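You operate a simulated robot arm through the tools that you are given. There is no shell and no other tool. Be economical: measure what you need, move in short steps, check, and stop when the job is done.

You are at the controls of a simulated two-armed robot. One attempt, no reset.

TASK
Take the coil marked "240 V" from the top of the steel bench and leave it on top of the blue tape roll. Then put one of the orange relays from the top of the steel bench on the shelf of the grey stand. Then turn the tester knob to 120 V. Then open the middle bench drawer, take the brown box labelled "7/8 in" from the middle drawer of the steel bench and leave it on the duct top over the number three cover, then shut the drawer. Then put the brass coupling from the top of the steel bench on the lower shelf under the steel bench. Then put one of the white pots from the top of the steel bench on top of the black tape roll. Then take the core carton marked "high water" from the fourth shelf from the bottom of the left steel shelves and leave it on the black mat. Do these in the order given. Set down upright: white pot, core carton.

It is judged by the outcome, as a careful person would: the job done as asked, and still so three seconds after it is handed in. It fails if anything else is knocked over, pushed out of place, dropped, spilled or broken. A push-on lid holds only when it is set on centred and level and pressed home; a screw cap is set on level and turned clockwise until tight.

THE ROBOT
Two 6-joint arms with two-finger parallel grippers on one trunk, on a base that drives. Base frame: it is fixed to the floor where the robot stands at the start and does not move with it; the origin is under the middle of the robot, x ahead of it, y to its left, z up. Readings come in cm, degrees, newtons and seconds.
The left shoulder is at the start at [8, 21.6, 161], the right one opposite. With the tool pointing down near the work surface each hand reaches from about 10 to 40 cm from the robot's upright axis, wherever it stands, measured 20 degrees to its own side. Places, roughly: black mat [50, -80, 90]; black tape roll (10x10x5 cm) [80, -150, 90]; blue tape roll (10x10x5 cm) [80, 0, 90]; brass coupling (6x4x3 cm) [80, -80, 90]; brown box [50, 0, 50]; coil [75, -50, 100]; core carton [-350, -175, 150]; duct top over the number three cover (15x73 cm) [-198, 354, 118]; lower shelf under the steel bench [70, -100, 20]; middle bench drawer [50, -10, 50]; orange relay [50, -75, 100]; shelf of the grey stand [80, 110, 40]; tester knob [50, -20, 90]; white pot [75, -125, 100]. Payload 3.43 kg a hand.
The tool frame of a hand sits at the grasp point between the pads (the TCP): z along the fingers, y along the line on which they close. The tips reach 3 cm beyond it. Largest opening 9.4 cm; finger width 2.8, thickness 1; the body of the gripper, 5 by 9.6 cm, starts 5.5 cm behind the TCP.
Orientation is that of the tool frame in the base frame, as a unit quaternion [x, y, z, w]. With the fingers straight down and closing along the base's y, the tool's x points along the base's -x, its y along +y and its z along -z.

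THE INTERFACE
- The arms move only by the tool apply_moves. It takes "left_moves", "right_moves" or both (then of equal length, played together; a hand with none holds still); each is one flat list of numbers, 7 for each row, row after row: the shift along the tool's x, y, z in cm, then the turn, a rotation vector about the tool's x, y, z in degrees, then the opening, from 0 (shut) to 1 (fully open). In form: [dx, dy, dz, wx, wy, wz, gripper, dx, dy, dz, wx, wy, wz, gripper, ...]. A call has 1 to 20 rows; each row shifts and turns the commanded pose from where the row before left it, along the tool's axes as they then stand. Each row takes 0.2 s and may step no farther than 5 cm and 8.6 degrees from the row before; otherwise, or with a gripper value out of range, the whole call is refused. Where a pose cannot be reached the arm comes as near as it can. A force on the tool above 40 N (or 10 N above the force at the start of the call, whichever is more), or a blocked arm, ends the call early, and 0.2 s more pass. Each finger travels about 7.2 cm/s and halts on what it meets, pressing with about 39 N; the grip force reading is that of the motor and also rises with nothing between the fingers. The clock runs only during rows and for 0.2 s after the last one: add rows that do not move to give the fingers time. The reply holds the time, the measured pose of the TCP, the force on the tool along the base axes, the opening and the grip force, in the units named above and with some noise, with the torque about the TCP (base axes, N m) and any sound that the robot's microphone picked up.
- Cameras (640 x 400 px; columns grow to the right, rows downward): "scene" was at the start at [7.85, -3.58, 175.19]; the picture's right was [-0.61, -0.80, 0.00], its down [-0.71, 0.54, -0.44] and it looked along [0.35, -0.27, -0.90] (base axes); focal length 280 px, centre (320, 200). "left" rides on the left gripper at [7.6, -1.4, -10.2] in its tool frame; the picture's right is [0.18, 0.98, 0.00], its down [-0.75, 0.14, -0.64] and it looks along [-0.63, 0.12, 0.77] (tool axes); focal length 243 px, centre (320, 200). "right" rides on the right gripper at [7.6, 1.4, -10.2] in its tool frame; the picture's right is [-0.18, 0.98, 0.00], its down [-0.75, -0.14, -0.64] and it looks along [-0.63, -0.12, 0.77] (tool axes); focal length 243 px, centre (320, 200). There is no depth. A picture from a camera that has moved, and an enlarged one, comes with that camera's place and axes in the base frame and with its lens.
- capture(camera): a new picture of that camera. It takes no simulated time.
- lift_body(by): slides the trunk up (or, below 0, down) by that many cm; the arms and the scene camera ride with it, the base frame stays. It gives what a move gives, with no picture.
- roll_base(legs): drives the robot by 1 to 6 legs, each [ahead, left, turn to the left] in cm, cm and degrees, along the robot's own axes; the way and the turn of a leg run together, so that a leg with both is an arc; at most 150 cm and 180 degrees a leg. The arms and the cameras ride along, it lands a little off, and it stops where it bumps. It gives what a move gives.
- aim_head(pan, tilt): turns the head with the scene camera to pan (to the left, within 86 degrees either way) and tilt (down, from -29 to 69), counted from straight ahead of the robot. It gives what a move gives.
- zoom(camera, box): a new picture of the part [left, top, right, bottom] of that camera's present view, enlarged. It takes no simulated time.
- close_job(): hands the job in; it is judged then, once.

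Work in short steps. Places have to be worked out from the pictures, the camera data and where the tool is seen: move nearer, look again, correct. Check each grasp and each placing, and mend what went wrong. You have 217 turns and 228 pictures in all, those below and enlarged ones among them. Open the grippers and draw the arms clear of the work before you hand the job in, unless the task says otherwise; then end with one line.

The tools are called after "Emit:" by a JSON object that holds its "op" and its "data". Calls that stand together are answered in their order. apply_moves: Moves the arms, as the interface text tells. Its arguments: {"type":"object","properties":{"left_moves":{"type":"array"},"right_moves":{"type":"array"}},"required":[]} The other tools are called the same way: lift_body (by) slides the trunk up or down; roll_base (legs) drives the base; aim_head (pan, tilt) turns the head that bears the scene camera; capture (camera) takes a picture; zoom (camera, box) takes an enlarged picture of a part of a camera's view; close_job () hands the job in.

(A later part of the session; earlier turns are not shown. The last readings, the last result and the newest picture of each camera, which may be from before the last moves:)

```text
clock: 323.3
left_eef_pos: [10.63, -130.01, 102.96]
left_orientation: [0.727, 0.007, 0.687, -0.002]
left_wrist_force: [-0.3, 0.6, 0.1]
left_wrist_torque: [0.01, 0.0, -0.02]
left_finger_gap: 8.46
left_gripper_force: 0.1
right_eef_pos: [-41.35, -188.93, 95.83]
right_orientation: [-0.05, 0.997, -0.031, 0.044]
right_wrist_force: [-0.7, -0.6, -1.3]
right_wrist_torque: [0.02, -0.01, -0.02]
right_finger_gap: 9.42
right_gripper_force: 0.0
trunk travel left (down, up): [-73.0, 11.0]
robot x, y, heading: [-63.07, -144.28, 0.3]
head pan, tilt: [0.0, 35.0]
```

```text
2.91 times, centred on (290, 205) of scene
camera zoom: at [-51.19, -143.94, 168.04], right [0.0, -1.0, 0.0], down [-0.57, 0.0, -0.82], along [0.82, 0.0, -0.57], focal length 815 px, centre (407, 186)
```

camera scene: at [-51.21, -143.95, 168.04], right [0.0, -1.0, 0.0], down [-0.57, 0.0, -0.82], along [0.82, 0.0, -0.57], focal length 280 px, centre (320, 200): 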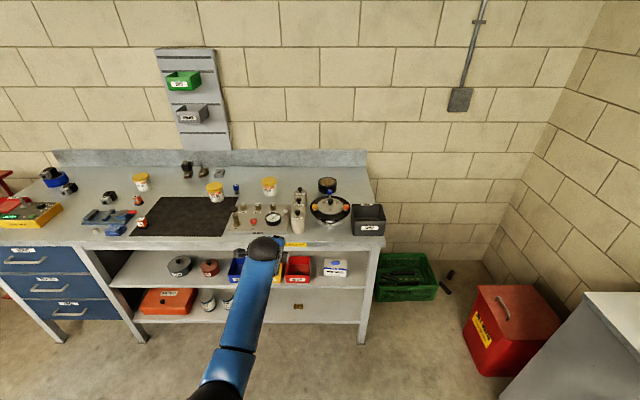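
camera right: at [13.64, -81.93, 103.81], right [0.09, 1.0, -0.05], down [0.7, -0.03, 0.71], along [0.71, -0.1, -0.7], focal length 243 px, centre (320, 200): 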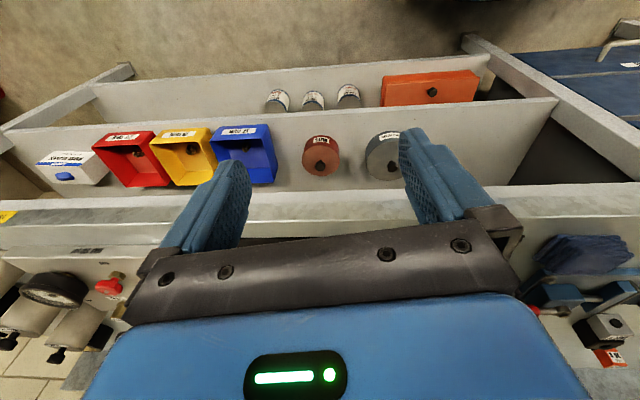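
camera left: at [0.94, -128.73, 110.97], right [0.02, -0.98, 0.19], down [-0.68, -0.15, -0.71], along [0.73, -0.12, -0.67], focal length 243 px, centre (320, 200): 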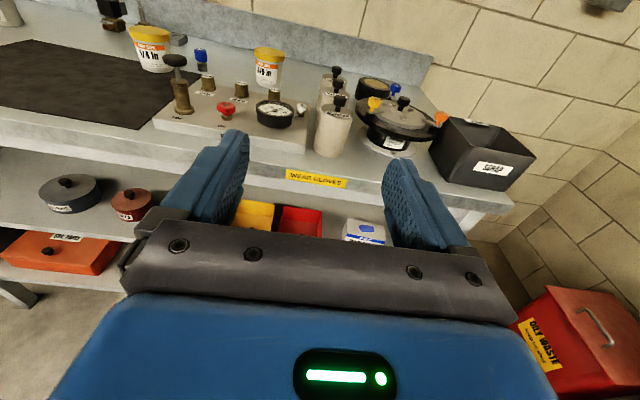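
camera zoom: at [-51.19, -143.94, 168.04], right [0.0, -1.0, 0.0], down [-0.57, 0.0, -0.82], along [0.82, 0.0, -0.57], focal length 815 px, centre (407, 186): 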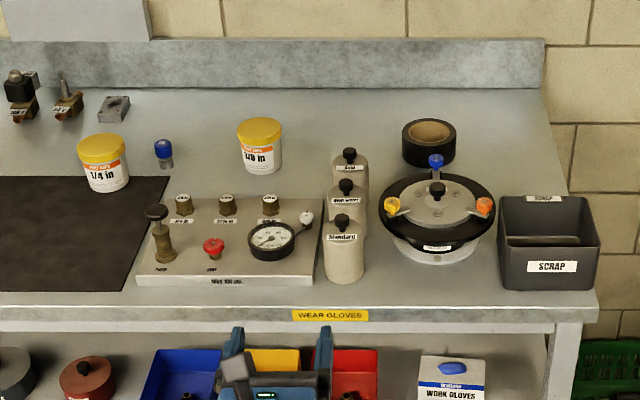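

The side grasp with the camera on top works. I'll take the "1/4 in" pot (≈[70,-89.7], clear mat in front) with the tool pointing 35° below horizontal. Pitch and drive left.

Emit:
{"op": "apply_moves", "data": {"left_moves": [0, 0, 0, 0, -8, 0, 0.95, 0, 0, 0, 0, -8, 0, 0.95, 0, 0, 0, 0, -8, 0, 0.95, 0, 0, 0, 0, -8, 0, 0.95]}}

Emit:
{"op": "roll_base", "data": {"legs": [[0, 41, -0.3]]}}

Emit:
{"op": "roll_base", "data": {"legs": [[40, 0, 0]]}}

Emit:
{"op": "capture", "data": {"camera": "left"}}

Emit:
{"op": "capture", "data": {"camera": "scene"}}

```text
clock: 324.3
left_eef_pos: [10.68, -130.35, 102.77]
left_orientation: [0.882, 0.004, 0.471, 0.002]
left_wrist_force: [0.8, 0.1, 0.5]
left_wrist_torque: [-0.02, -0.04, 0.0]
left_finger_gap: 8.94
left_gripper_force: 0.0
right_eef_pos: [-41.44, -188.95, 95.89]
right_orientation: [-0.05, 0.997, -0.031, 0.044]
right_wrist_force: [-0.8, 0.1, 0.2]
right_wrist_torque: [-0.01, 0.0, 0.0]
right_finger_gap: 9.41
right_gripper_force: 0.0
trunk travel left (down, up): [-73.0, 11.0]
robot x, y, heading: [-63.12, -144.34, 0.3]
head pan, tilt: [0.0, 35.0]
```

```text
clock: 326.9
left_eef_pos: [10.44, -89.27, 102.95]
left_orientation: [0.882, 0.002, 0.472, 0.002]
left_wrist_force: [0.4, -0.8, 0.7]
left_wrist_torque: [0.02, 0.05, 0.0]
left_finger_gap: 8.92
left_gripper_force: 0.1
right_eef_pos: [-41.67, -147.93, 95.84]
right_orientation: [-0.05, 0.997, -0.03, 0.045]
right_wrist_force: [0.2, 0.0, 0.3]
right_wrist_torque: [0.02, -0.03, 0.01]
right_finger_gap: 9.38
right_gripper_force: 0.1
trunk travel left (down, up): [-73.0, 11.0]
robot x, y, heading: [-62.95, -103.12, 0.0]
head pan, tilt: [0.0, 35.0]
```

```text
clock: 329.4
left_eef_pos: [51.54, -88.66, 102.88]
left_orientation: [0.881, 0.005, 0.473, 0.002]
left_wrist_force: [-0.4, 0.2, -0.2]
left_wrist_torque: [-0.01, -0.01, 0.0]
left_finger_gap: 8.92
left_gripper_force: 0.0
right_eef_pos: [-0.44, -147.42, 95.81]
right_orientation: [-0.051, 0.997, -0.029, 0.045]
right_wrist_force: [-0.7, 0.4, 0.1]
right_wrist_torque: [-0.01, -0.01, 0.02]
right_finger_gap: 9.38
right_gripper_force: 0.0
trunk travel left (down, up): [-73.0, 11.0]
robot x, y, heading: [-21.89, -102.73, 0.2]
head pan, tilt: [0.0, 35.0]
```

```text
94 pictures are left
camera left: at [47.33, -87.08, 114.88], right [0.11, -0.98, 0.16], down [-0.95, -0.15, -0.27], along [0.29, -0.12, -0.95], focal length 243 px, centre (320, 200)
```

left: 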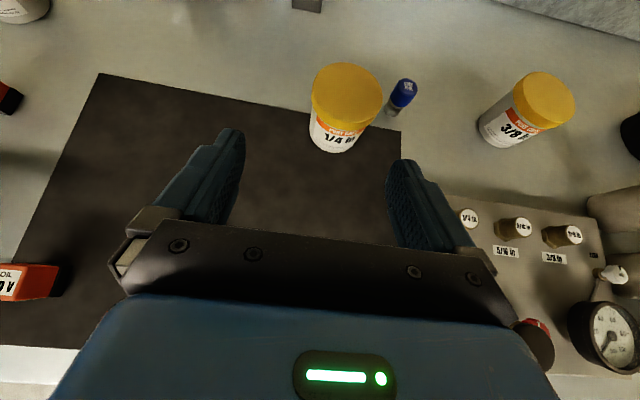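

```text
93 pictures are left
camera scene: at [-10.34, -102.42, 168.06], right [0.01, -1.0, 0.0], down [-0.57, 0.0, -0.82], along [0.82, 0.01, -0.57], focal length 280 px, centre (320, 200)
```

scene: 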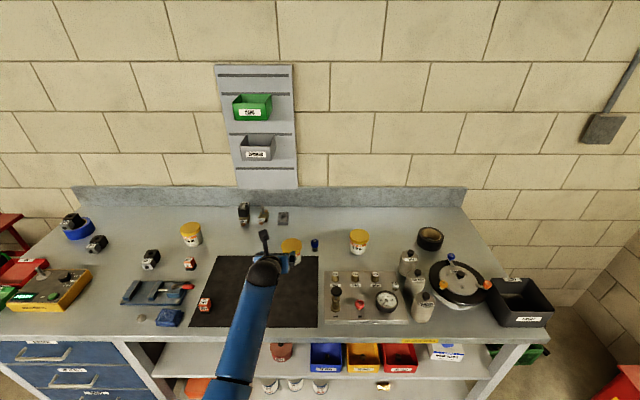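

Pot centre ≈[66.4,-91.5]. Shift laterally, lower the trunk while still in front of it, then check alignment.

Emit:
{"op": "apply_moves", "data": {"left_moves": [0, 2.8, 0, 0, 0, 0, 0.98, 0, 0, 0, 0, 0, 0, 0.98]}}

Emit:
{"op": "roll_base", "data": {"legs": [[4, 0, 0]]}}

Emit:
{"op": "lift_body", "data": {"by": -12}}

Emit:
{"op": "capture", "data": {"camera": "left"}}

Emit:
{"op": "capture", "data": {"camera": "scene"}}

```text
clock: 330.0
left_eef_pos: [51.68, -91.38, 102.91]
left_orientation: [0.882, 0.004, 0.472, 0.002]
left_wrist_force: [-0.9, 0.0, 0.2]
left_wrist_torque: [0.03, 0.0, 0.05]
left_finger_gap: 9.2
left_gripper_force: 0.1
right_eef_pos: [-0.29, -147.4, 95.93]
right_orientation: [-0.051, 0.997, -0.031, 0.045]
right_wrist_force: [-0.1, 0.4, 0.5]
right_wrist_torque: [-0.02, -0.03, 0.02]
right_finger_gap: 9.43
right_gripper_force: 0.1
trunk travel left (down, up): [-73.0, 11.0]
robot x, y, heading: [-21.88, -102.5, 0.3]
head pan, tilt: [0.0, 35.0]
```

```text
clock: 330.9
left_eef_pos: [54.79, -91.06, 103.39]
left_orientation: [0.88, 0.005, 0.475, 0.001]
left_wrist_force: [-0.6, 0.0, 0.7]
left_wrist_torque: [-0.03, -0.02, 0.01]
left_finger_gap: 9.2
left_gripper_force: 0.0
right_eef_pos: [3.11, -147.33, 95.95]
right_orientation: [-0.051, 0.997, -0.031, 0.048]
right_wrist_force: [-1.4, 0.1, -0.1]
right_wrist_torque: [-0.01, -0.06, -0.01]
right_finger_gap: 9.4
right_gripper_force: 0.1
trunk travel left (down, up): [-73.0, 11.0]
robot x, y, heading: [-18.05, -102.74, 0.7]
head pan, tilt: [0.0, 35.0]
```

```text
clock: 332.4
left_eef_pos: [55.64, -91.16, 90.78]
left_orientation: [0.882, 0.006, 0.472, 0.001]
left_wrist_force: [0.1, -0.2, -0.1]
left_wrist_torque: [-0.02, -0.03, -0.03]
left_finger_gap: 9.21
left_gripper_force: 0.1
right_eef_pos: [3.78, -147.31, 83.82]
right_orientation: [-0.052, 0.997, -0.031, 0.045]
right_wrist_force: [-1.5, -0.7, 0.6]
right_wrist_torque: [0.01, -0.01, 0.01]
right_finger_gap: 9.4
right_gripper_force: 0.1
trunk travel left (down, up): [-61.0, 23.0]
robot x, y, heading: [-17.66, -102.7, 0.9]
head pan, tilt: [0.0, 35.0]
```

```text
92 pictures are left
camera left: at [51.49, -89.65, 102.72], right [0.11, -0.98, 0.16], down [-0.95, -0.15, -0.27], along [0.29, -0.12, -0.95], focal length 243 px, centre (320, 200)
```

left: 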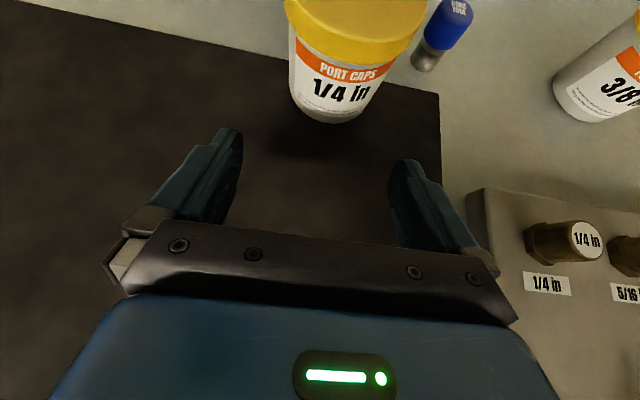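

```text
91 pictures are left
camera scene: at [-6.13, -102.36, 156.04], right [0.01, -1.0, 0.0], down [-0.57, 0.0, -0.82], along [0.82, 0.01, -0.57], focal length 280 px, centre (320, 200)
```

scene: 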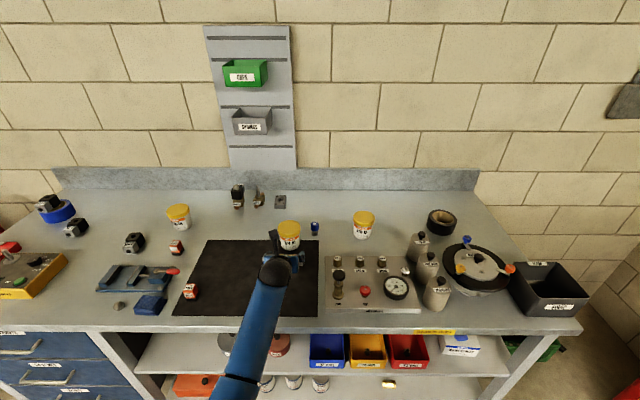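

Pot centre ≈[66.3,-91.8]. Advance around it in steps, sinking to z≈89.

Emit:
{"op": "apply_moves", "data": {"left_moves": [0.9, 0.3, 1.97, 0, 0, 0, 0.98, 0.9, 0.3, 1.97, 0, 0, 0, 0.98, 0.9, 0, 1.97, 0, 0, 0, 0.98, 0.9, 0, 1.97, 0, 0, 0, 0.98]}}

Emit:
{"op": "capture", "data": {"camera": "left"}}

Emit:
{"op": "zoom", "data": {"camera": "scene", "box": [220, 190, 380, 290]}}

```text
clock: 333.4
left_eef_pos: [64.19, -91.48, 89.37]
left_orientation: [0.882, 0.006, 0.471, 0.001]
left_wrist_force: [0.8, -1.0, -0.7]
left_wrist_torque: [-0.02, 0.02, -0.02]
left_finger_gap: 9.23
left_gripper_force: 0.1
right_eef_pos: [3.71, -147.21, 83.73]
right_orientation: [-0.051, 0.997, -0.031, 0.043]
right_wrist_force: [0.4, 0.3, -0.7]
right_wrist_torque: [0.01, 0.02, 0.01]
right_finger_gap: 9.38
right_gripper_force: 0.0
trunk travel left (down, up): [-61.0, 23.0]
robot x, y, heading: [-17.95, -102.74, 0.3]
head pan, tilt: [0.0, 35.0]
```

```text
90 pictures are left
camera left: at [60.08, -90.14, 101.23], right [0.11, -0.98, 0.16], down [-0.95, -0.15, -0.27], along [0.29, -0.12, -0.95], focal length 243 px, centre (320, 200)
```

left: 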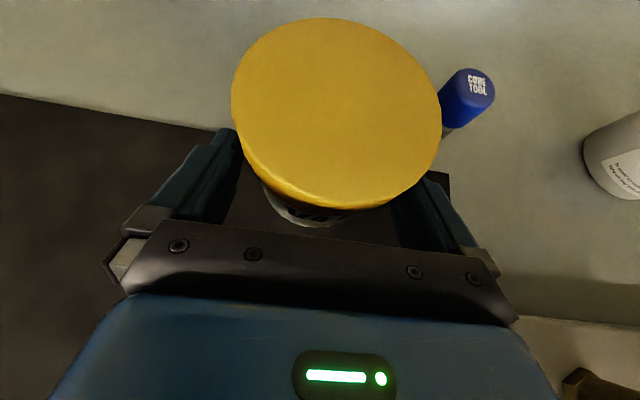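

```text
4.00 times, centred on (300, 240) of scene
camera zoom: at [-6.08, -102.38, 156.03], right [0.01, -1.0, 0.0], down [-0.57, 0.0, -0.82], along [0.82, 0.01, -0.57], focal length 1121 px, centre (400, 40)
```

zoom: 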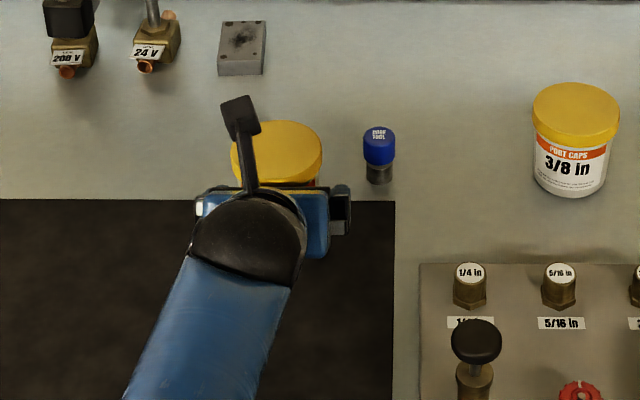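

Centred; lid close to the gripper face, so advance only 0.7 cm more and close on the body.

Emit:
{"op": "apply_moves", "data": {"left_moves": [0.2, -0.1, 0.75, 0, 0, 0, 0.98, 0, 0, 0, 0, 0, 0, 0.8, 0, 0, 0, 0, 0, 0, 0.6, 0, 0, 0, 0, 0, 0, 0.5, 0, 0, 0, 0, 0, 0, 0.45, 0, 0, 0, 0, 0, 0, 0.45]}}

Emit:
{"op": "capture", "data": {"camera": "left"}}

```text
clock: 334.8
left_eef_pos: [64.99, -91.55, 89.28]
left_orientation: [0.881, 0.006, 0.472, 0.001]
left_wrist_force: [0.9, 4.9, 3.6]
left_wrist_torque: [-0.04, -0.06, 0.06]
left_finger_gap: 7.28
left_gripper_force: 39.0
right_eef_pos: [3.81, -147.24, 83.84]
right_orientation: [-0.052, 0.997, -0.033, 0.045]
right_wrist_force: [-0.6, -0.5, 0.1]
right_wrist_torque: [0.01, -0.03, -0.03]
right_finger_gap: 9.42
right_gripper_force: 0.0
trunk travel left (down, up): [-61.0, 23.0]
robot x, y, heading: [-18.01, -102.68, 0.4]
head pan, tilt: [0.0, 35.0]
```

```text
88 pictures are left
camera left: at [60.68, -90.0, 101.08], right [0.11, -0.98, 0.16], down [-0.95, -0.15, -0.27], along [0.29, -0.12, -0.95], focal length 243 px, centre (320, 200)
```

left: 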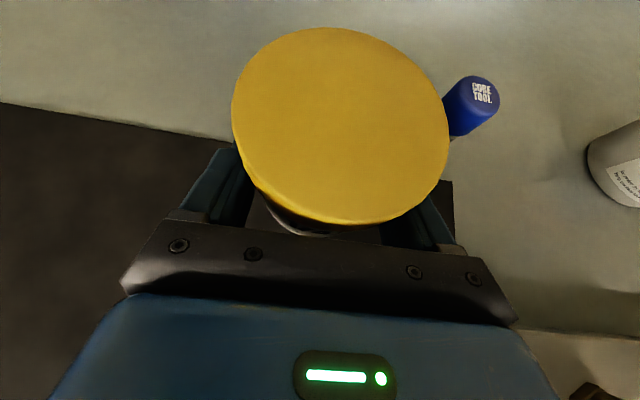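

Geometry says the fingers (top ≈91.6) are below the lid edge (≈92.4), so the grip is on the body. Lift 4 cm and check.

Emit:
{"op": "lift_body", "data": {"by": 5}}

Emit:
{"op": "zoom", "data": {"camera": "scene", "box": [220, 190, 380, 290]}}

Emit:
{"op": "capture", "data": {"camera": "left"}}

```text
clock: 335.7
left_eef_pos: [64.91, -91.67, 93.97]
left_orientation: [0.882, 0.005, 0.471, 0.001]
left_wrist_force: [-0.4, -0.3, -2.5]
left_wrist_torque: [-0.03, 0.03, 0.01]
left_finger_gap: 7.27
left_gripper_force: 39.0
right_eef_pos: [3.83, -147.31, 88.82]
right_orientation: [-0.052, 0.997, -0.032, 0.044]
right_wrist_force: [0.2, 0.2, 0.2]
right_wrist_torque: [-0.01, -0.05, -0.02]
right_finger_gap: 9.39
right_gripper_force: 0.0
trunk travel left (down, up): [-66.0, 18.0]
robot x, y, heading: [-18.23, -102.75, 0.7]
head pan, tilt: [0.0, 35.0]
```

```text
4.00 times, centred on (300, 240) of scene
camera zoom: at [-6.08, -102.38, 161.03], right [0.01, -1.0, 0.0], down [-0.57, 0.0, -0.82], along [0.82, 0.01, -0.57], focal length 1121 px, centre (400, 40)
```

zoom: 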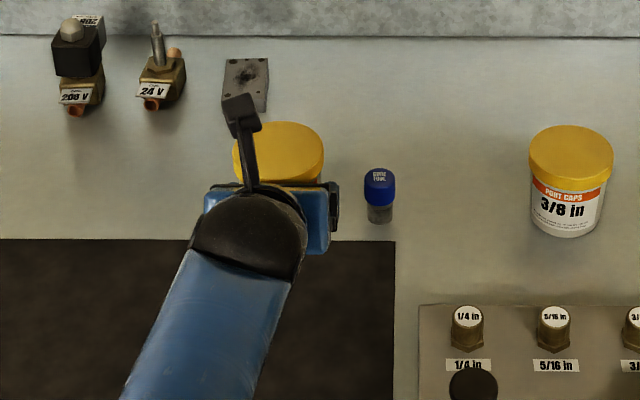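

```text
86 pictures are left
camera left: at [60.75, -90.11, 105.94], right [0.11, -0.98, 0.16], down [-0.95, -0.15, -0.27], along [0.29, -0.12, -0.95], focal length 243 px, centre (320, 200)
```

left: 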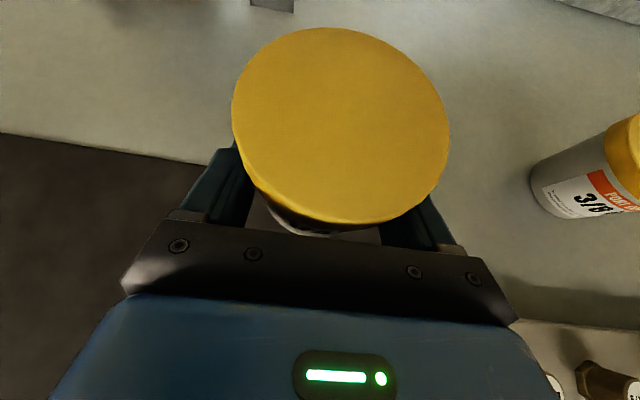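

Pot is held upright. Raise it well clear and drive right toward the black roll.

Emit:
{"op": "lift_body", "data": {"by": 15}}

Emit:
{"op": "roll_base", "data": {"legs": [[0, -56.5, -0.6]]}}

Emit:
{"op": "aim_head", "data": {"pan": 0, "tilt": 45}}

Emit:
{"op": "capture", "data": {"camera": "scene"}}

Emit:
{"op": "capture", "data": {"camera": "left"}}

```text
clock: 337.5
left_eef_pos: [64.86, -91.52, 108.99]
left_orientation: [0.882, 0.005, 0.472, 0.001]
left_wrist_force: [0.7, -0.8, -1.6]
left_wrist_torque: [-0.01, 0.02, 0.04]
left_finger_gap: 7.27
left_gripper_force: 39.5
right_eef_pos: [3.84, -147.27, 103.87]
right_orientation: [-0.051, 0.997, -0.032, 0.044]
right_wrist_force: [0.7, -0.5, -0.6]
right_wrist_torque: [-0.02, 0.0, -0.01]
right_finger_gap: 9.39
right_gripper_force: 0.0
trunk travel left (down, up): [-81.0, 3.0]
robot x, y, heading: [-18.1, -102.62, 0.6]
head pan, tilt: [0.0, 35.0]
```

```text
clock: 340.7
left_eef_pos: [65.45, -147.43, 109.07]
left_orientation: [0.882, 0.007, 0.472, 0.001]
left_wrist_force: [0.4, 1.1, -3.1]
left_wrist_torque: [0.02, 0.0, 0.0]
left_finger_gap: 7.26
left_gripper_force: 38.9
right_eef_pos: [4.41, -203.2, 103.97]
right_orientation: [-0.053, 0.997, -0.032, 0.044]
right_wrist_force: [-0.2, -0.5, 0.1]
right_wrist_torque: [0.03, 0.03, 0.01]
right_finger_gap: 9.4
right_gripper_force: 0.2
trunk travel left (down, up): [-81.0, 3.0]
robot x, y, heading: [-16.9, -158.92, 0.7]
head pan, tilt: [0.0, 35.0]
```

```text
clock: 341.4
left_eef_pos: [65.54, -147.56, 109.06]
left_orientation: [0.882, 0.007, 0.471, 0.0]
left_wrist_force: [1.0, 0.6, -2.6]
left_wrist_torque: [-0.01, 0.02, 0.0]
left_finger_gap: 7.25
left_gripper_force: 39.1
right_eef_pos: [4.5, -203.39, 103.83]
right_orientation: [-0.053, 0.997, -0.032, 0.045]
right_wrist_force: [-0.5, 0.1, -0.7]
right_wrist_torque: [0.02, 0.01, -0.01]
right_finger_gap: 9.39
right_gripper_force: 0.1
trunk travel left (down, up): [-81.0, 3.0]
robot x, y, heading: [-17.54, -158.82, 0.8]
head pan, tilt: [0.0, 45.0]
```

```text
85 pictures are left
camera scene: at [-6.22, -158.48, 174.55], right [0.01, -1.0, 0.0], down [-0.71, -0.01, -0.71], along [0.71, 0.01, -0.71], focal length 280 px, centre (320, 200)
```

scene: 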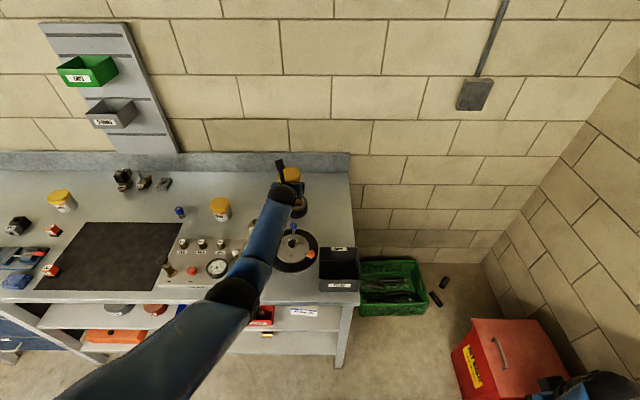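

```text
84 pictures are left
camera left: at [61.27, -146.02, 120.96], right [0.11, -0.98, 0.16], down [-0.95, -0.15, -0.27], along [0.29, -0.12, -0.95], focal length 243 px, centre (320, 200)
```

left: 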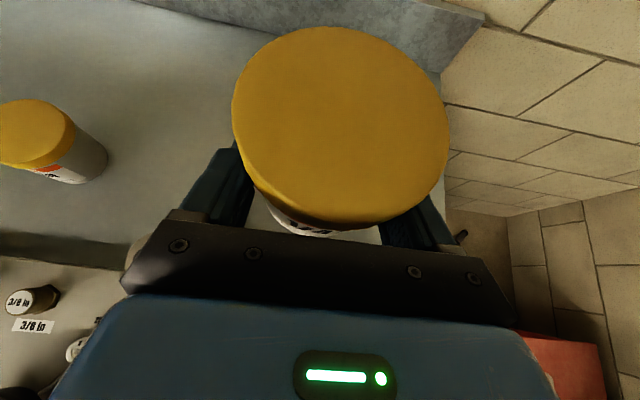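

Zoom on the black roll to get its position and hole size.

Emit:
{"op": "zoom", "data": {"camera": "scene", "box": [240, 150, 380, 280]}}

Emit:
{"op": "zoom", "data": {"camera": "right", "box": [0, 0, 640, 400]}}

```text
3.08 times, centred on (310, 215) of scene
camera zoom: at [-6.22, -158.48, 174.55], right [0.01, -1.0, 0.0], down [-0.71, -0.01, -0.71], along [0.71, 0.01, -0.71], focal length 862 px, centre (351, 154)
```

zoom: 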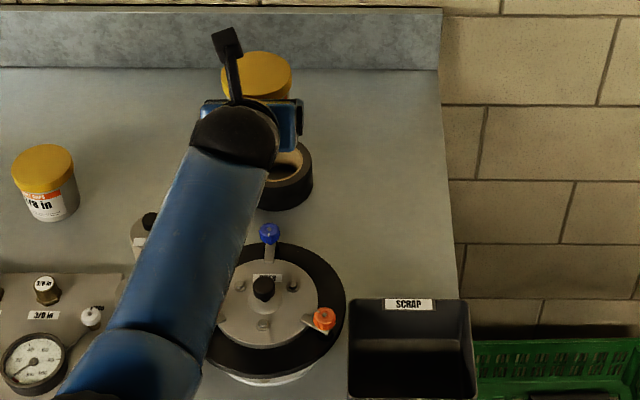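

```text
1.00 times, centred on (320, 200) of right (not enlarged: the box is as wide or as high as the picture)
camera zoom: at [-4.12, -202.1, 113.33], right [0.08, 1.0, -0.05], down [0.7, -0.02, 0.71], along [0.71, -0.09, -0.7], focal length 243 px, centre (320, 200)
```

zoom: 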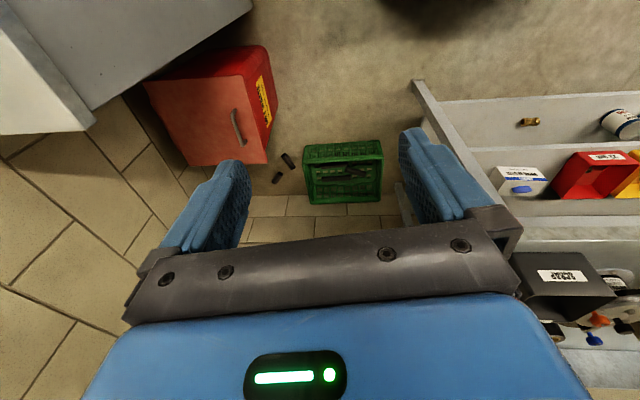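

Roll centre ≈[77,-147.6]. Since its hole is nearly the pot's size, I'll set the pot ~1.8 cm off-centre so it's firmly supported. Drive forward 12.

Emit:
{"op": "roll_base", "data": {"legs": [[12, 0.7, -0.5]]}}

Emit:
{"op": "apply_moves", "data": {"left_moves": [0, 0, 0, 0, 0, 0, 0.45, 0, 0, 0, 0, 0, 0, 0.45, 0, 0, 0, 0, 0, 0, 0.45]}}

Emit:
{"op": "zoom", "data": {"camera": "scene", "box": [240, 150, 380, 280]}}

Emit:
{"op": "capture", "data": {"camera": "left"}}

```text
clock: 342.6
left_eef_pos: [76.74, -147.51, 109.53]
left_orientation: [0.88, 0.004, 0.475, 0.002]
left_wrist_force: [-0.3, -1.2, -2.0]
left_wrist_torque: [-0.01, -0.01, 0.02]
left_finger_gap: 7.28
left_gripper_force: 38.8
right_eef_pos: [15.38, -202.81, 103.91]
right_orientation: [-0.049, 0.997, -0.031, 0.047]
right_wrist_force: [-0.4, 0.1, 0.4]
right_wrist_torque: [0.03, -0.02, 0.02]
right_finger_gap: 9.4
right_gripper_force: 0.1
trunk travel left (down, up): [-81.0, 3.0]
robot x, y, heading: [-5.59, -158.13, 0.3]
head pan, tilt: [0.0, 45.0]
```

```text
clock: 343.4
left_eef_pos: [77.18, -147.4, 108.98]
left_orientation: [0.882, 0.004, 0.471, 0.002]
left_wrist_force: [-0.2, -0.8, -2.8]
left_wrist_torque: [-0.02, 0.01, 0.02]
left_finger_gap: 7.26
left_gripper_force: 38.9
right_eef_pos: [15.93, -202.9, 103.79]
right_orientation: [-0.05, 0.997, -0.031, 0.044]
right_wrist_force: [-0.2, -0.2, -0.2]
right_wrist_torque: [0.02, 0.04, 0.01]
right_finger_gap: 9.41
right_gripper_force: 0.1
trunk travel left (down, up): [-81.0, 3.0]
robot x, y, heading: [-5.61, -157.98, 0.4]
head pan, tilt: [0.0, 45.0]
```

```text
3.08 times, centred on (310, 215) of scene
camera zoom: at [5.52, -157.86, 174.55], right [0.0, -1.0, 0.0], down [-0.71, 0.0, -0.71], along [0.71, 0.0, -0.71], focal length 862 px, centre (351, 154)
```

zoom: 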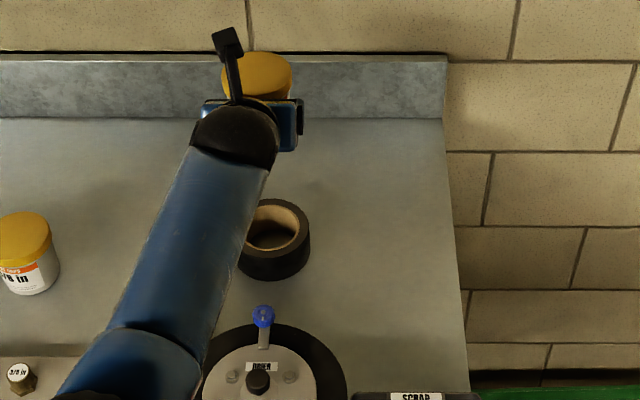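

```text
80 pictures are left
camera left: at [73.07, -145.88, 120.92], right [0.11, -0.98, 0.16], down [-0.95, -0.15, -0.27], along [0.29, -0.12, -0.95], focal length 243 px, centre (320, 200)
```

left: 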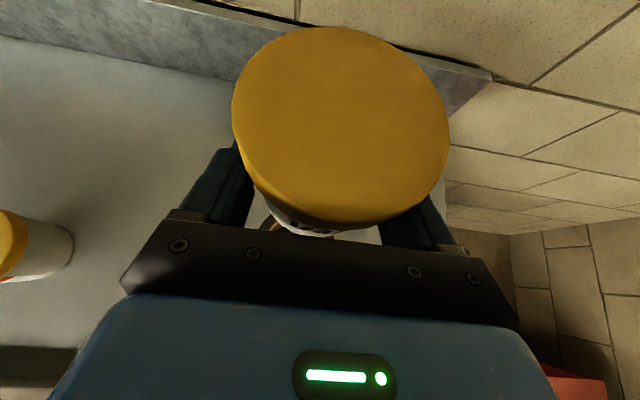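

Roll centre refined to ≈[76.1,-147.8]; the pot is now ~1.9 cm behind centre, as wanted. Lower the trunk 12.5 cm.

Emit:
{"op": "lift_body", "data": {"by": -12.5}}

Emit:
{"op": "zoom", "data": {"camera": "scene", "box": [240, 150, 380, 280]}}

Emit:
{"op": "capture", "data": {"camera": "left"}}

```text
clock: 345.0
left_eef_pos: [77.31, -147.34, 96.43]
left_orientation: [0.882, 0.004, 0.472, 0.001]
left_wrist_force: [0.0, -0.6, -2.1]
left_wrist_torque: [0.01, 0.03, 0.01]
left_finger_gap: 7.25
left_gripper_force: 39.4
right_eef_pos: [15.99, -202.78, 91.43]
right_orientation: [-0.05, 0.997, -0.031, 0.044]
right_wrist_force: [-0.7, 0.4, -0.5]
right_wrist_torque: [-0.01, -0.01, 0.01]
right_finger_gap: 9.42
right_gripper_force: 0.1
trunk travel left (down, up): [-68.5, 15.5]
robot x, y, heading: [-5.25, -157.82, 0.3]
head pan, tilt: [0.0, 45.0]
```

```text
3.08 times, centred on (310, 215) of scene
camera zoom: at [5.46, -157.85, 162.06], right [0.0, -1.0, 0.0], down [-0.71, 0.0, -0.71], along [0.71, 0.0, -0.71], focal length 862 px, centre (351, 154)
```

zoom: 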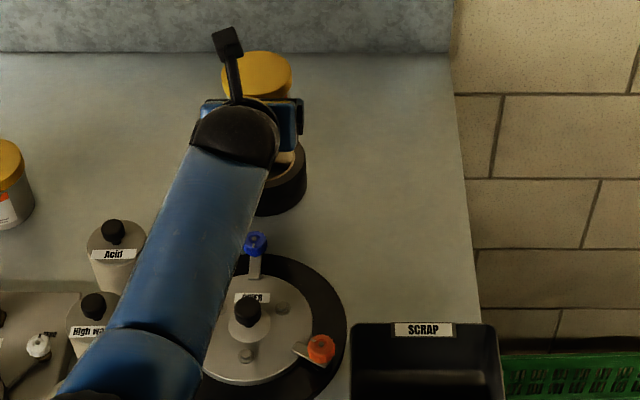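

```text
78 pictures are left
camera left: at [73.04, -145.88, 108.49], right [0.11, -0.98, 0.16], down [-0.95, -0.15, -0.27], along [0.29, -0.12, -0.95], focal length 243 px, centre (320, 200)
```

left: 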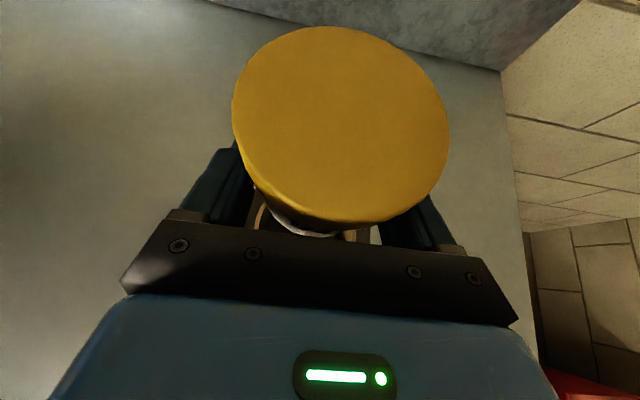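

Lower the last part in small steps to contact.

Emit:
{"op": "apply_moves", "data": {"left_moves": [-0.417, 0, 0.277, 0, 0, 0, 0.45, -0.417, 0, 0.277, 0, 0, 0, 0.45, -0.417, 0, 0.277, 0, 0, 0, 0.45, -0.25, 0, 0.166, 0, 0, 0, 0.45, -0.25, 0, 0.166, 0, 0, 0, 0.45, -0.25, 0, 0.166, 0, 0, 0, 0.45, 0, 0, 0, 0, 0, 0, 0.45]}}

```text
clock: 346.6
left_eef_pos: [77.1, -147.38, 94.14]
left_orientation: [0.882, 0.003, 0.472, 0.002]
left_wrist_force: [-0.2, 0.4, -1.8]
left_wrist_torque: [0.0, 0.03, -0.04]
left_finger_gap: 7.26
left_gripper_force: 39.1
right_eef_pos: [15.94, -202.84, 91.37]
right_orientation: [-0.05, 0.997, -0.032, 0.045]
right_wrist_force: [-1.5, -0.5, -0.5]
right_wrist_torque: [0.0, 0.01, 0.01]
right_finger_gap: 9.39
right_gripper_force: 0.1
trunk travel left (down, up): [-68.5, 15.5]
robot x, y, heading: [-5.53, -157.93, 0.4]
head pan, tilt: [0.0, 45.0]
```

Emit:
{"op": "apply_moves", "data": {"left_moves": [-0.2, 0, 0.13, 0, 0, 0, 0.45, -0.2, 0, 0.13, 0, 0, 0, 0.45, -0.2, 0, 0.13, 0, 0, 0, 0.45, -0.2, 0, 0.13, 0, 0, 0, 0.45, 0, 0, 0, 0, 0, 0, 0.45]}}

Emit:
{"op": "capture", "data": {"camera": "left"}}

```text
clock: 347.8
left_eef_pos: [77.07, -147.35, 93.69]
left_orientation: [0.88, 0.004, 0.475, 0.002]
left_wrist_force: [3.0, 1.7, 11.9]
left_wrist_torque: [0.04, 0.07, -0.03]
left_finger_gap: 7.25
left_gripper_force: 38.8
right_eef_pos: [15.64, -202.85, 91.41]
right_orientation: [-0.05, 0.997, -0.031, 0.045]
right_wrist_force: [-0.2, -0.5, 0.1]
right_wrist_torque: [-0.01, -0.01, -0.02]
right_finger_gap: 9.4
right_gripper_force: 0.1
trunk travel left (down, up): [-68.5, 15.5]
robot x, y, heading: [-5.63, -158.01, 0.2]
head pan, tilt: [0.0, 45.0]
```

```text
77 pictures are left
camera left: at [72.89, -145.89, 105.54], right [0.11, -0.98, 0.16], down [-0.95, -0.15, -0.28], along [0.29, -0.12, -0.95], focal length 243 px, centre (320, 200)
```

left: 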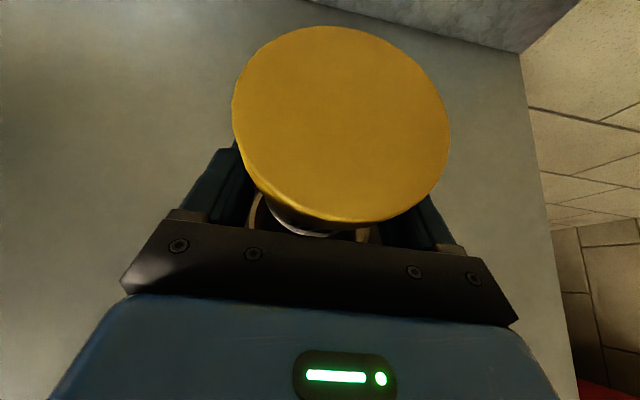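

Contact. Open the fingers and check the pot before retreating.

Emit:
{"op": "apply_moves", "data": {"left_moves": [0, 0, 0, 0, 0, 0, 0.8, 0, 0, 0, 0, 0, 0, 0.98, 0, 0, 0, 0, 0, 0, 0.98]}}

Emit:
{"op": "capture", "data": {"camera": "left"}}

```text
clock: 348.6
left_eef_pos: [77.06, -147.52, 93.66]
left_orientation: [0.88, 0.002, 0.474, 0.002]
left_wrist_force: [6.3, -3.4, 17.4]
left_wrist_torque: [0.64, -0.44, -0.29]
left_finger_gap: 9.0
left_gripper_force: 0.0
right_eef_pos: [15.71, -203.0, 91.5]
right_orientation: [-0.05, 0.997, -0.031, 0.045]
right_wrist_force: [0.4, 0.2, -0.3]
right_wrist_torque: [0.01, -0.02, 0.01]
right_finger_gap: 9.42
right_gripper_force: 0.0
trunk travel left (down, up): [-68.5, 15.5]
robot x, y, heading: [-5.71, -158.01, 0.5]
head pan, tilt: [0.0, 45.0]
```

```text
76 pictures are left
camera left: at [72.82, -146.03, 105.51], right [0.1, -0.98, 0.16], down [-0.95, -0.15, -0.28], along [0.29, -0.12, -0.95], focal length 243 px, centre (320, 200)
```

left: 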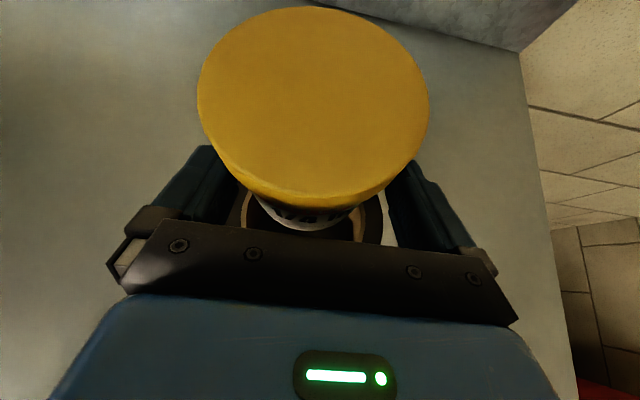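

The pot shifted slightly and there's still force on the tips. Look from the scene camera.

Emit:
{"op": "zoom", "data": {"camera": "scene", "box": [240, 130, 360, 230]}}

Emit:
{"op": "zoom", "data": {"camera": "left", "box": [180, 0, 440, 250]}}

```text
4.00 times, centred on (300, 180) of scene
camera zoom: at [5.15, -157.99, 162.09], right [0.0, -1.0, 0.0], down [-0.71, 0.0, -0.71], along [0.71, 0.0, -0.71], focal length 1121 px, centre (400, 280)
```

zoom: 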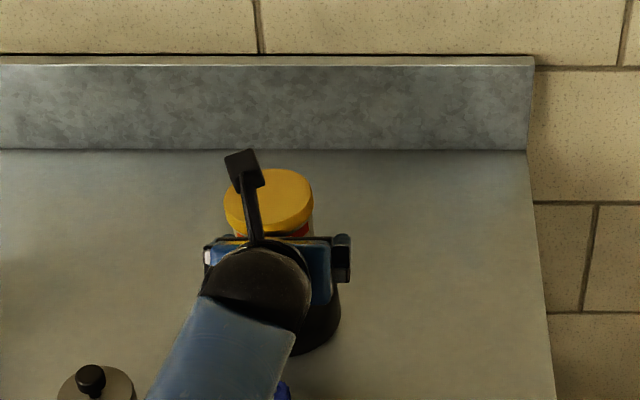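

```text
1.60 times, centred on (310, 125) of left
camera zoom: at [72.82, -146.03, 105.51], right [0.1, -0.98, 0.16], down [-0.95, -0.15, -0.28], along [0.29, -0.12, -0.95], focal length 388 px, centre (336, 320)
```

zoom: 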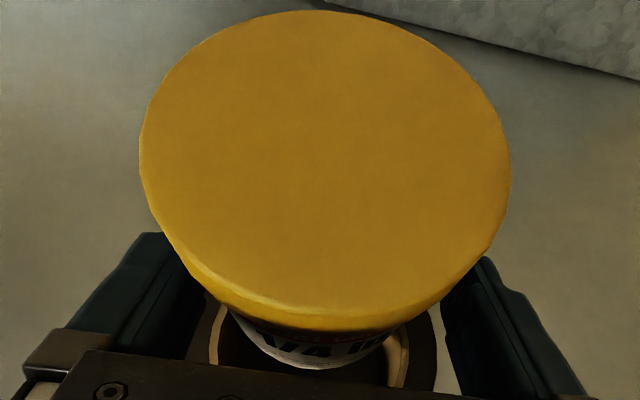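

The pot looks slightly tilted. Re-grip it first for safety and see how it sits.

Emit:
{"op": "apply_moves", "data": {"left_moves": [0, 0, 0, 0, 0, 0, 0.8, 0, 0, 0, 0, 0, 0, 0.6, 0, 0, 0, 0, 0, 0, 0.45, 0, 0, 0, 0, 0, 0, 0.45, 0, 0, 0, 0, 0, 0, 0.45]}}

Emit:
{"op": "capture", "data": {"camera": "left"}}

Emit:
{"op": "aim_head", "data": {"pan": 8, "tilt": 30}}

Emit:
{"op": "zoom", "data": {"camera": "scene", "box": [260, 180, 420, 280]}}

```text
clock: 349.8
left_eef_pos: [76.98, -147.3, 93.72]
left_orientation: [0.881, 0.004, 0.474, 0.002]
left_wrist_force: [0.0, 8.8, 20.7]
left_wrist_torque: [1.02, -0.31, 0.2]
left_finger_gap: 7.17
left_gripper_force: 39.2
right_eef_pos: [15.58, -202.73, 91.41]
right_orientation: [-0.05, 0.997, -0.032, 0.045]
right_wrist_force: [-0.3, 0.1, -0.1]
right_wrist_torque: [0.01, -0.01, -0.01]
right_finger_gap: 9.4
right_gripper_force: 0.1
trunk travel left (down, up): [-68.5, 15.5]
robot x, y, heading: [-5.83, -158.09, 0.2]
head pan, tilt: [0.0, 45.0]
```

```text
73 pictures are left
camera left: at [72.65, -145.78, 105.52], right [0.11, -0.98, 0.16], down [-0.95, -0.15, -0.27], along [0.29, -0.12, -0.95], focal length 243 px, centre (320, 200)
```

left: 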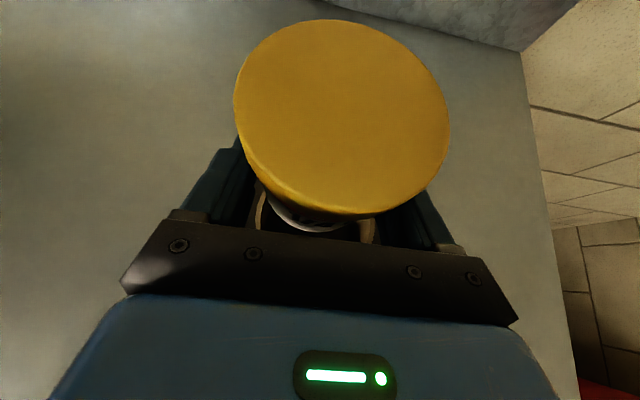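

```text
clock: 350.5
left_eef_pos: [76.89, -147.37, 93.59]
left_orientation: [0.88, 0.003, 0.474, 0.003]
left_wrist_force: [-0.2, 7.9, 20.7]
left_wrist_torque: [1.04, -0.36, 0.13]
left_finger_gap: 7.12
left_gripper_force: 38.8
right_eef_pos: [15.56, -202.8, 91.42]
right_orientation: [-0.049, 0.997, -0.032, 0.045]
right_wrist_force: [0.1, 0.0, 0.2]
right_wrist_torque: [0.01, 0.01, 0.0]
right_finger_gap: 9.4
right_gripper_force: 0.1
trunk travel left (down, up): [-68.5, 15.5]
robot x, y, heading: [-5.46, -158.35, 0.5]
head pan, tilt: [8.0, 30.0]
```

```text
4.00 times, centred on (340, 230) of scene
camera zoom: at [5.74, -156.51, 164.35], right [0.14, -0.99, 0.0], down [-0.49, -0.07, -0.87], along [0.86, 0.12, -0.5], focal length 1121 px, centre (240, 80)
```

zoom: 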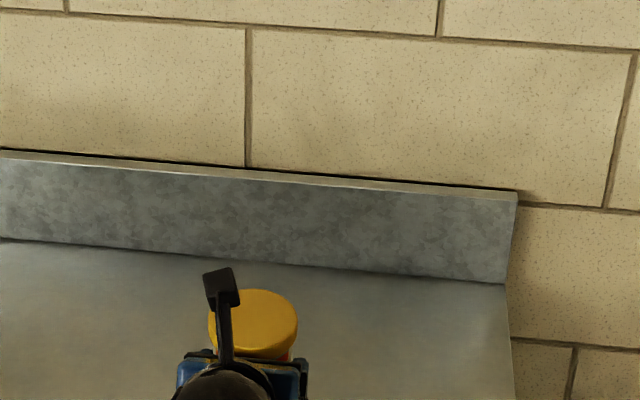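

Re-gripped safely. The fingertips were touching the ring and the support was marginal. Lift 2 cm, move 1.4 cm further back (so the tips clear the ring and the pot sits ~3.1 cm off-centre, well supported), and view.

Emit:
{"op": "apply_moves", "data": {"left_moves": [0.833, 0, -0.553, 0, 0, 0, 0.45, 0.833, 0, -0.553, 0, 0, 0, 0.45, 0.77, 0, 1.17, 0, 0, 0, 0.45, 0, 0, 0, 0, 0, 0, 0.45]}}

Emit:
{"op": "capture", "data": {"camera": "left"}}

Emit:
{"op": "zoom", "data": {"camera": "scene", "box": [240, 230, 400, 330]}}

```text
clock: 351.5
left_eef_pos: [78.68, -147.39, 95.16]
left_orientation: [0.882, 0.004, 0.471, 0.002]
left_wrist_force: [-0.3, -0.3, -2.0]
left_wrist_torque: [-0.03, 0.04, 0.01]
left_finger_gap: 7.1
left_gripper_force: 38.8
right_eef_pos: [15.86, -202.9, 91.37]
right_orientation: [-0.05, 0.997, -0.031, 0.043]
right_wrist_force: [-0.2, 0.9, 0.5]
right_wrist_torque: [0.01, -0.02, -0.02]
right_finger_gap: 9.41
right_gripper_force: 0.1
trunk travel left (down, up): [-68.5, 15.5]
robot x, y, heading: [-5.77, -158.34, 0.2]
head pan, tilt: [8.0, 30.0]
```

```text
71 pictures are left
camera left: at [74.51, -145.82, 107.05], right [0.11, -0.98, 0.16], down [-0.95, -0.15, -0.27], along [0.29, -0.12, -0.95], focal length 243 px, centre (320, 200)
```

left: 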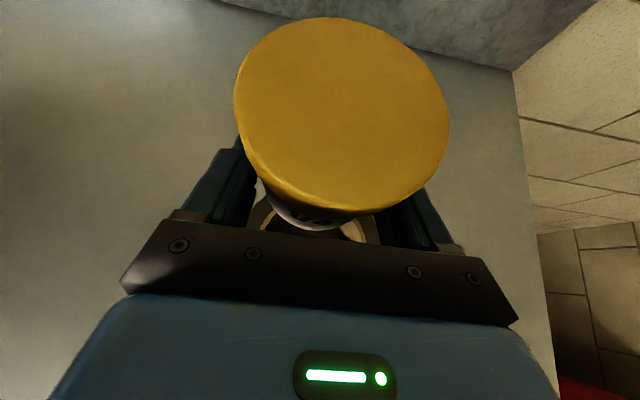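

```text
4.00 times, centred on (320, 280) of scene
camera zoom: at [6.34, -156.6, 164.3], right [0.14, -0.99, 0.0], down [-0.5, -0.07, -0.87], along [0.86, 0.12, -0.5], focal length 1121 px, centre (320, -120)
```

zoom: 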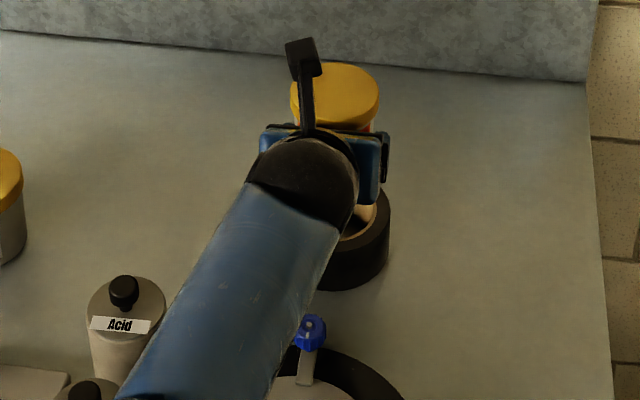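

Pot centre ≈[79.4,-147.1], roll centre ≈[76,-147.8]. Ease back 0.4 and lower to contact.

Emit:
{"op": "apply_moves", "data": {"left_moves": [-0.61, 0, 0.165, 0, 0, 0, 0.45, -0.61, 0, 0.165, 0, 0, 0, 0.45, -0.17, 0, 0.11, 0, 0, 0, 0.45, -0.17, 0, 0.11, 0, 0, 0, 0.45, -0.17, 0, 0.11, 0, 0, 0, 0.45, 0, 0, 0, 0, 0, 0, 0.45]}}

```text
clock: 352.9
left_eef_pos: [78.3, -147.5, 93.56]
left_orientation: [0.881, 0.004, 0.473, 0.002]
left_wrist_force: [1.3, 0.5, 4.8]
left_wrist_torque: [0.0, -0.15, 0.03]
left_finger_gap: 7.11
left_gripper_force: 39.3
right_eef_pos: [15.85, -202.85, 91.43]
right_orientation: [-0.05, 0.997, -0.031, 0.044]
right_wrist_force: [-0.3, -0.1, 0.0]
right_wrist_torque: [0.0, -0.02, -0.02]
right_finger_gap: 9.4
right_gripper_force: 0.0
trunk travel left (down, up): [-68.5, 15.5]
robot x, y, heading: [-5.91, -158.45, 0.3]
head pan, tilt: [8.0, 30.0]
```

Light contact reached. Release in small opening steps and check.

Emit:
{"op": "apply_moves", "data": {"left_moves": [-0.12, 0, 0.08, 0, 0, 0, 0.45, 0, 0, 0, 0, 0, 0, 0.45, 0, 0, 0, 0, 0, 0, 0.78, 0, 0, 0, 0, 0, 0, 0.8, 0, 0, 0, 0, 0, 0, 0.85, 0, 0, 0, 0, 0, 0, 0.9]}}

Emit:
{"op": "capture", "data": {"camera": "left"}}

Emit:
{"op": "zoom", "data": {"camera": "scene", "box": [240, 230, 400, 330]}}

```text
clock: 354.3
left_eef_pos: [78.29, -147.52, 93.34]
left_orientation: [0.882, 0.002, 0.471, 0.003]
left_wrist_force: [-0.5, 0.2, -0.7]
left_wrist_torque: [-0.01, 0.02, -0.02]
left_finger_gap: 8.46
left_gripper_force: 0.1
right_eef_pos: [15.82, -202.88, 91.42]
right_orientation: [-0.05, 0.997, -0.031, 0.045]
right_wrist_force: [-0.3, 0.5, -0.2]
right_wrist_torque: [0.04, 0.04, -0.01]
right_finger_gap: 9.4
right_gripper_force: 0.1
trunk travel left (down, up): [-68.5, 15.5]
robot x, y, heading: [-5.32, -158.44, 0.3]
head pan, tilt: [8.0, 30.0]
```

```text
69 pictures are left
camera left: at [74.04, -145.95, 105.19], right [0.11, -0.98, 0.16], down [-0.95, -0.15, -0.27], along [0.29, -0.12, -0.95], focal length 243 px, centre (320, 200)
```

left: 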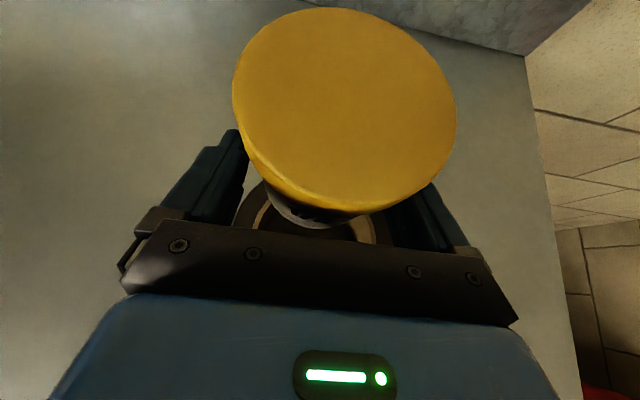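

```text
4.00 times, centred on (320, 280) of scene
camera zoom: at [6.23, -156.62, 164.32], right [0.14, -0.99, 0.0], down [-0.49, -0.07, -0.87], along [0.86, 0.12, -0.5], focal length 1121 px, centre (320, -120)
```

zoom: 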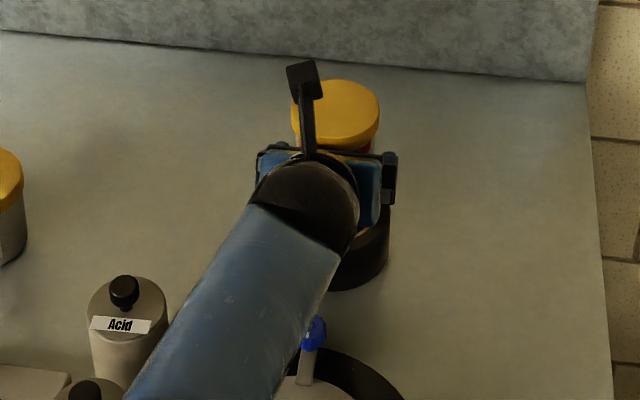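

Standing with no load on the hand. Open fully and retreat along the finger axis.

Emit:
{"op": "apply_moves", "data": {"left_moves": [0, 0, 0, 0, 0, 0, 1, 0, 0, 0, 0, 0, 0, 1, 0, 0, -1, 0, 0, 0, 1, 0, 0, -1.5, 0, 0, 0, 1, 0, 0, -2, 0, 0, 0, 1, 0, 0, -3, 0, 0, 0, 1, 0, 0, -3, 0, 0, 0, 1]}}

Emit:
{"op": "capture", "data": {"camera": "left"}}

```text
clock: 355.9
left_eef_pos: [69.42, -147.54, 99.15]
left_orientation: [0.881, 0.003, 0.473, 0.002]
left_wrist_force: [-0.1, -0.4, 0.0]
left_wrist_torque: [-0.01, -0.01, 0.03]
left_finger_gap: 9.41
left_gripper_force: 0.1
right_eef_pos: [15.74, -202.83, 91.38]
right_orientation: [-0.05, 0.997, -0.031, 0.045]
right_wrist_force: [-0.3, 0.4, -0.5]
right_wrist_torque: [-0.02, -0.02, -0.01]
right_finger_gap: 9.38
right_gripper_force: 0.1
trunk travel left (down, up): [-68.5, 15.5]
robot x, y, heading: [-5.89, -157.92, 0.4]
head pan, tilt: [8.0, 30.0]
```

```text
67 pictures are left
camera left: at [65.3, -146.04, 111.14], right [0.11, -0.98, 0.16], down [-0.95, -0.15, -0.27], along [0.29, -0.12, -0.95], focal length 243 px, centre (320, 200)
```

left: 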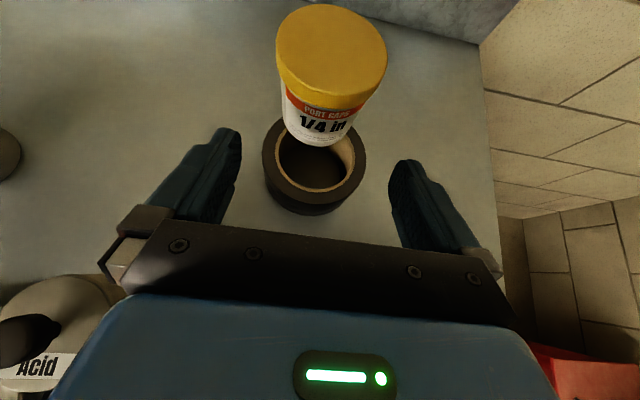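

The pot stands on the rear part of the ring. Retreat a bit more and check from the scene how far off it sits.

Emit:
{"op": "roll_base", "data": {"legs": [[-12, 0, 0]]}}

Emit:
{"op": "zoom", "data": {"camera": "scene", "box": [260, 190, 400, 278]}}

Emit:
{"op": "capture", "data": {"camera": "left"}}

```text
clock: 357.2
left_eef_pos: [57.92, -147.42, 98.97]
left_orientation: [0.882, 0.003, 0.471, 0.003]
left_wrist_force: [0.1, 0.0, -0.4]
left_wrist_torque: [-0.04, -0.01, -0.03]
left_finger_gap: 9.41
left_gripper_force: 0.1
right_eef_pos: [4.1, -202.8, 91.33]
right_orientation: [-0.051, 0.997, -0.031, 0.044]
right_wrist_force: [0.4, -0.1, 0.0]
right_wrist_torque: [0.03, 0.05, 0.04]
right_finger_gap: 9.4
right_gripper_force: 0.1
trunk travel left (down, up): [-68.5, 15.5]
robot x, y, heading: [-17.35, -158.02, 0.4]
head pan, tilt: [8.0, 30.0]
```

```text
4.55 times, centred on (330, 234) of scene
camera zoom: at [-5.39, -156.65, 164.28], right [0.14, -0.99, 0.0], down [-0.5, -0.07, -0.86], along [0.86, 0.13, -0.5], focal length 1273 px, centre (274, 46)
```

zoom: 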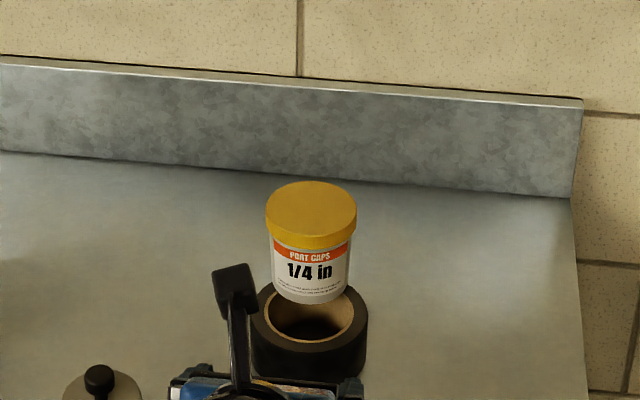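

```text
65 pictures are left
camera left: at [53.7, -146.0, 110.9], right [0.11, -0.98, 0.16], down [-0.95, -0.15, -0.27], along [0.29, -0.12, -0.95], focal length 243 px, centre (320, 200)
```

left: 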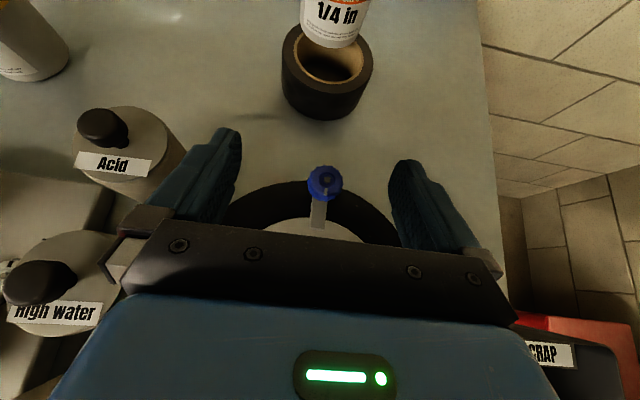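

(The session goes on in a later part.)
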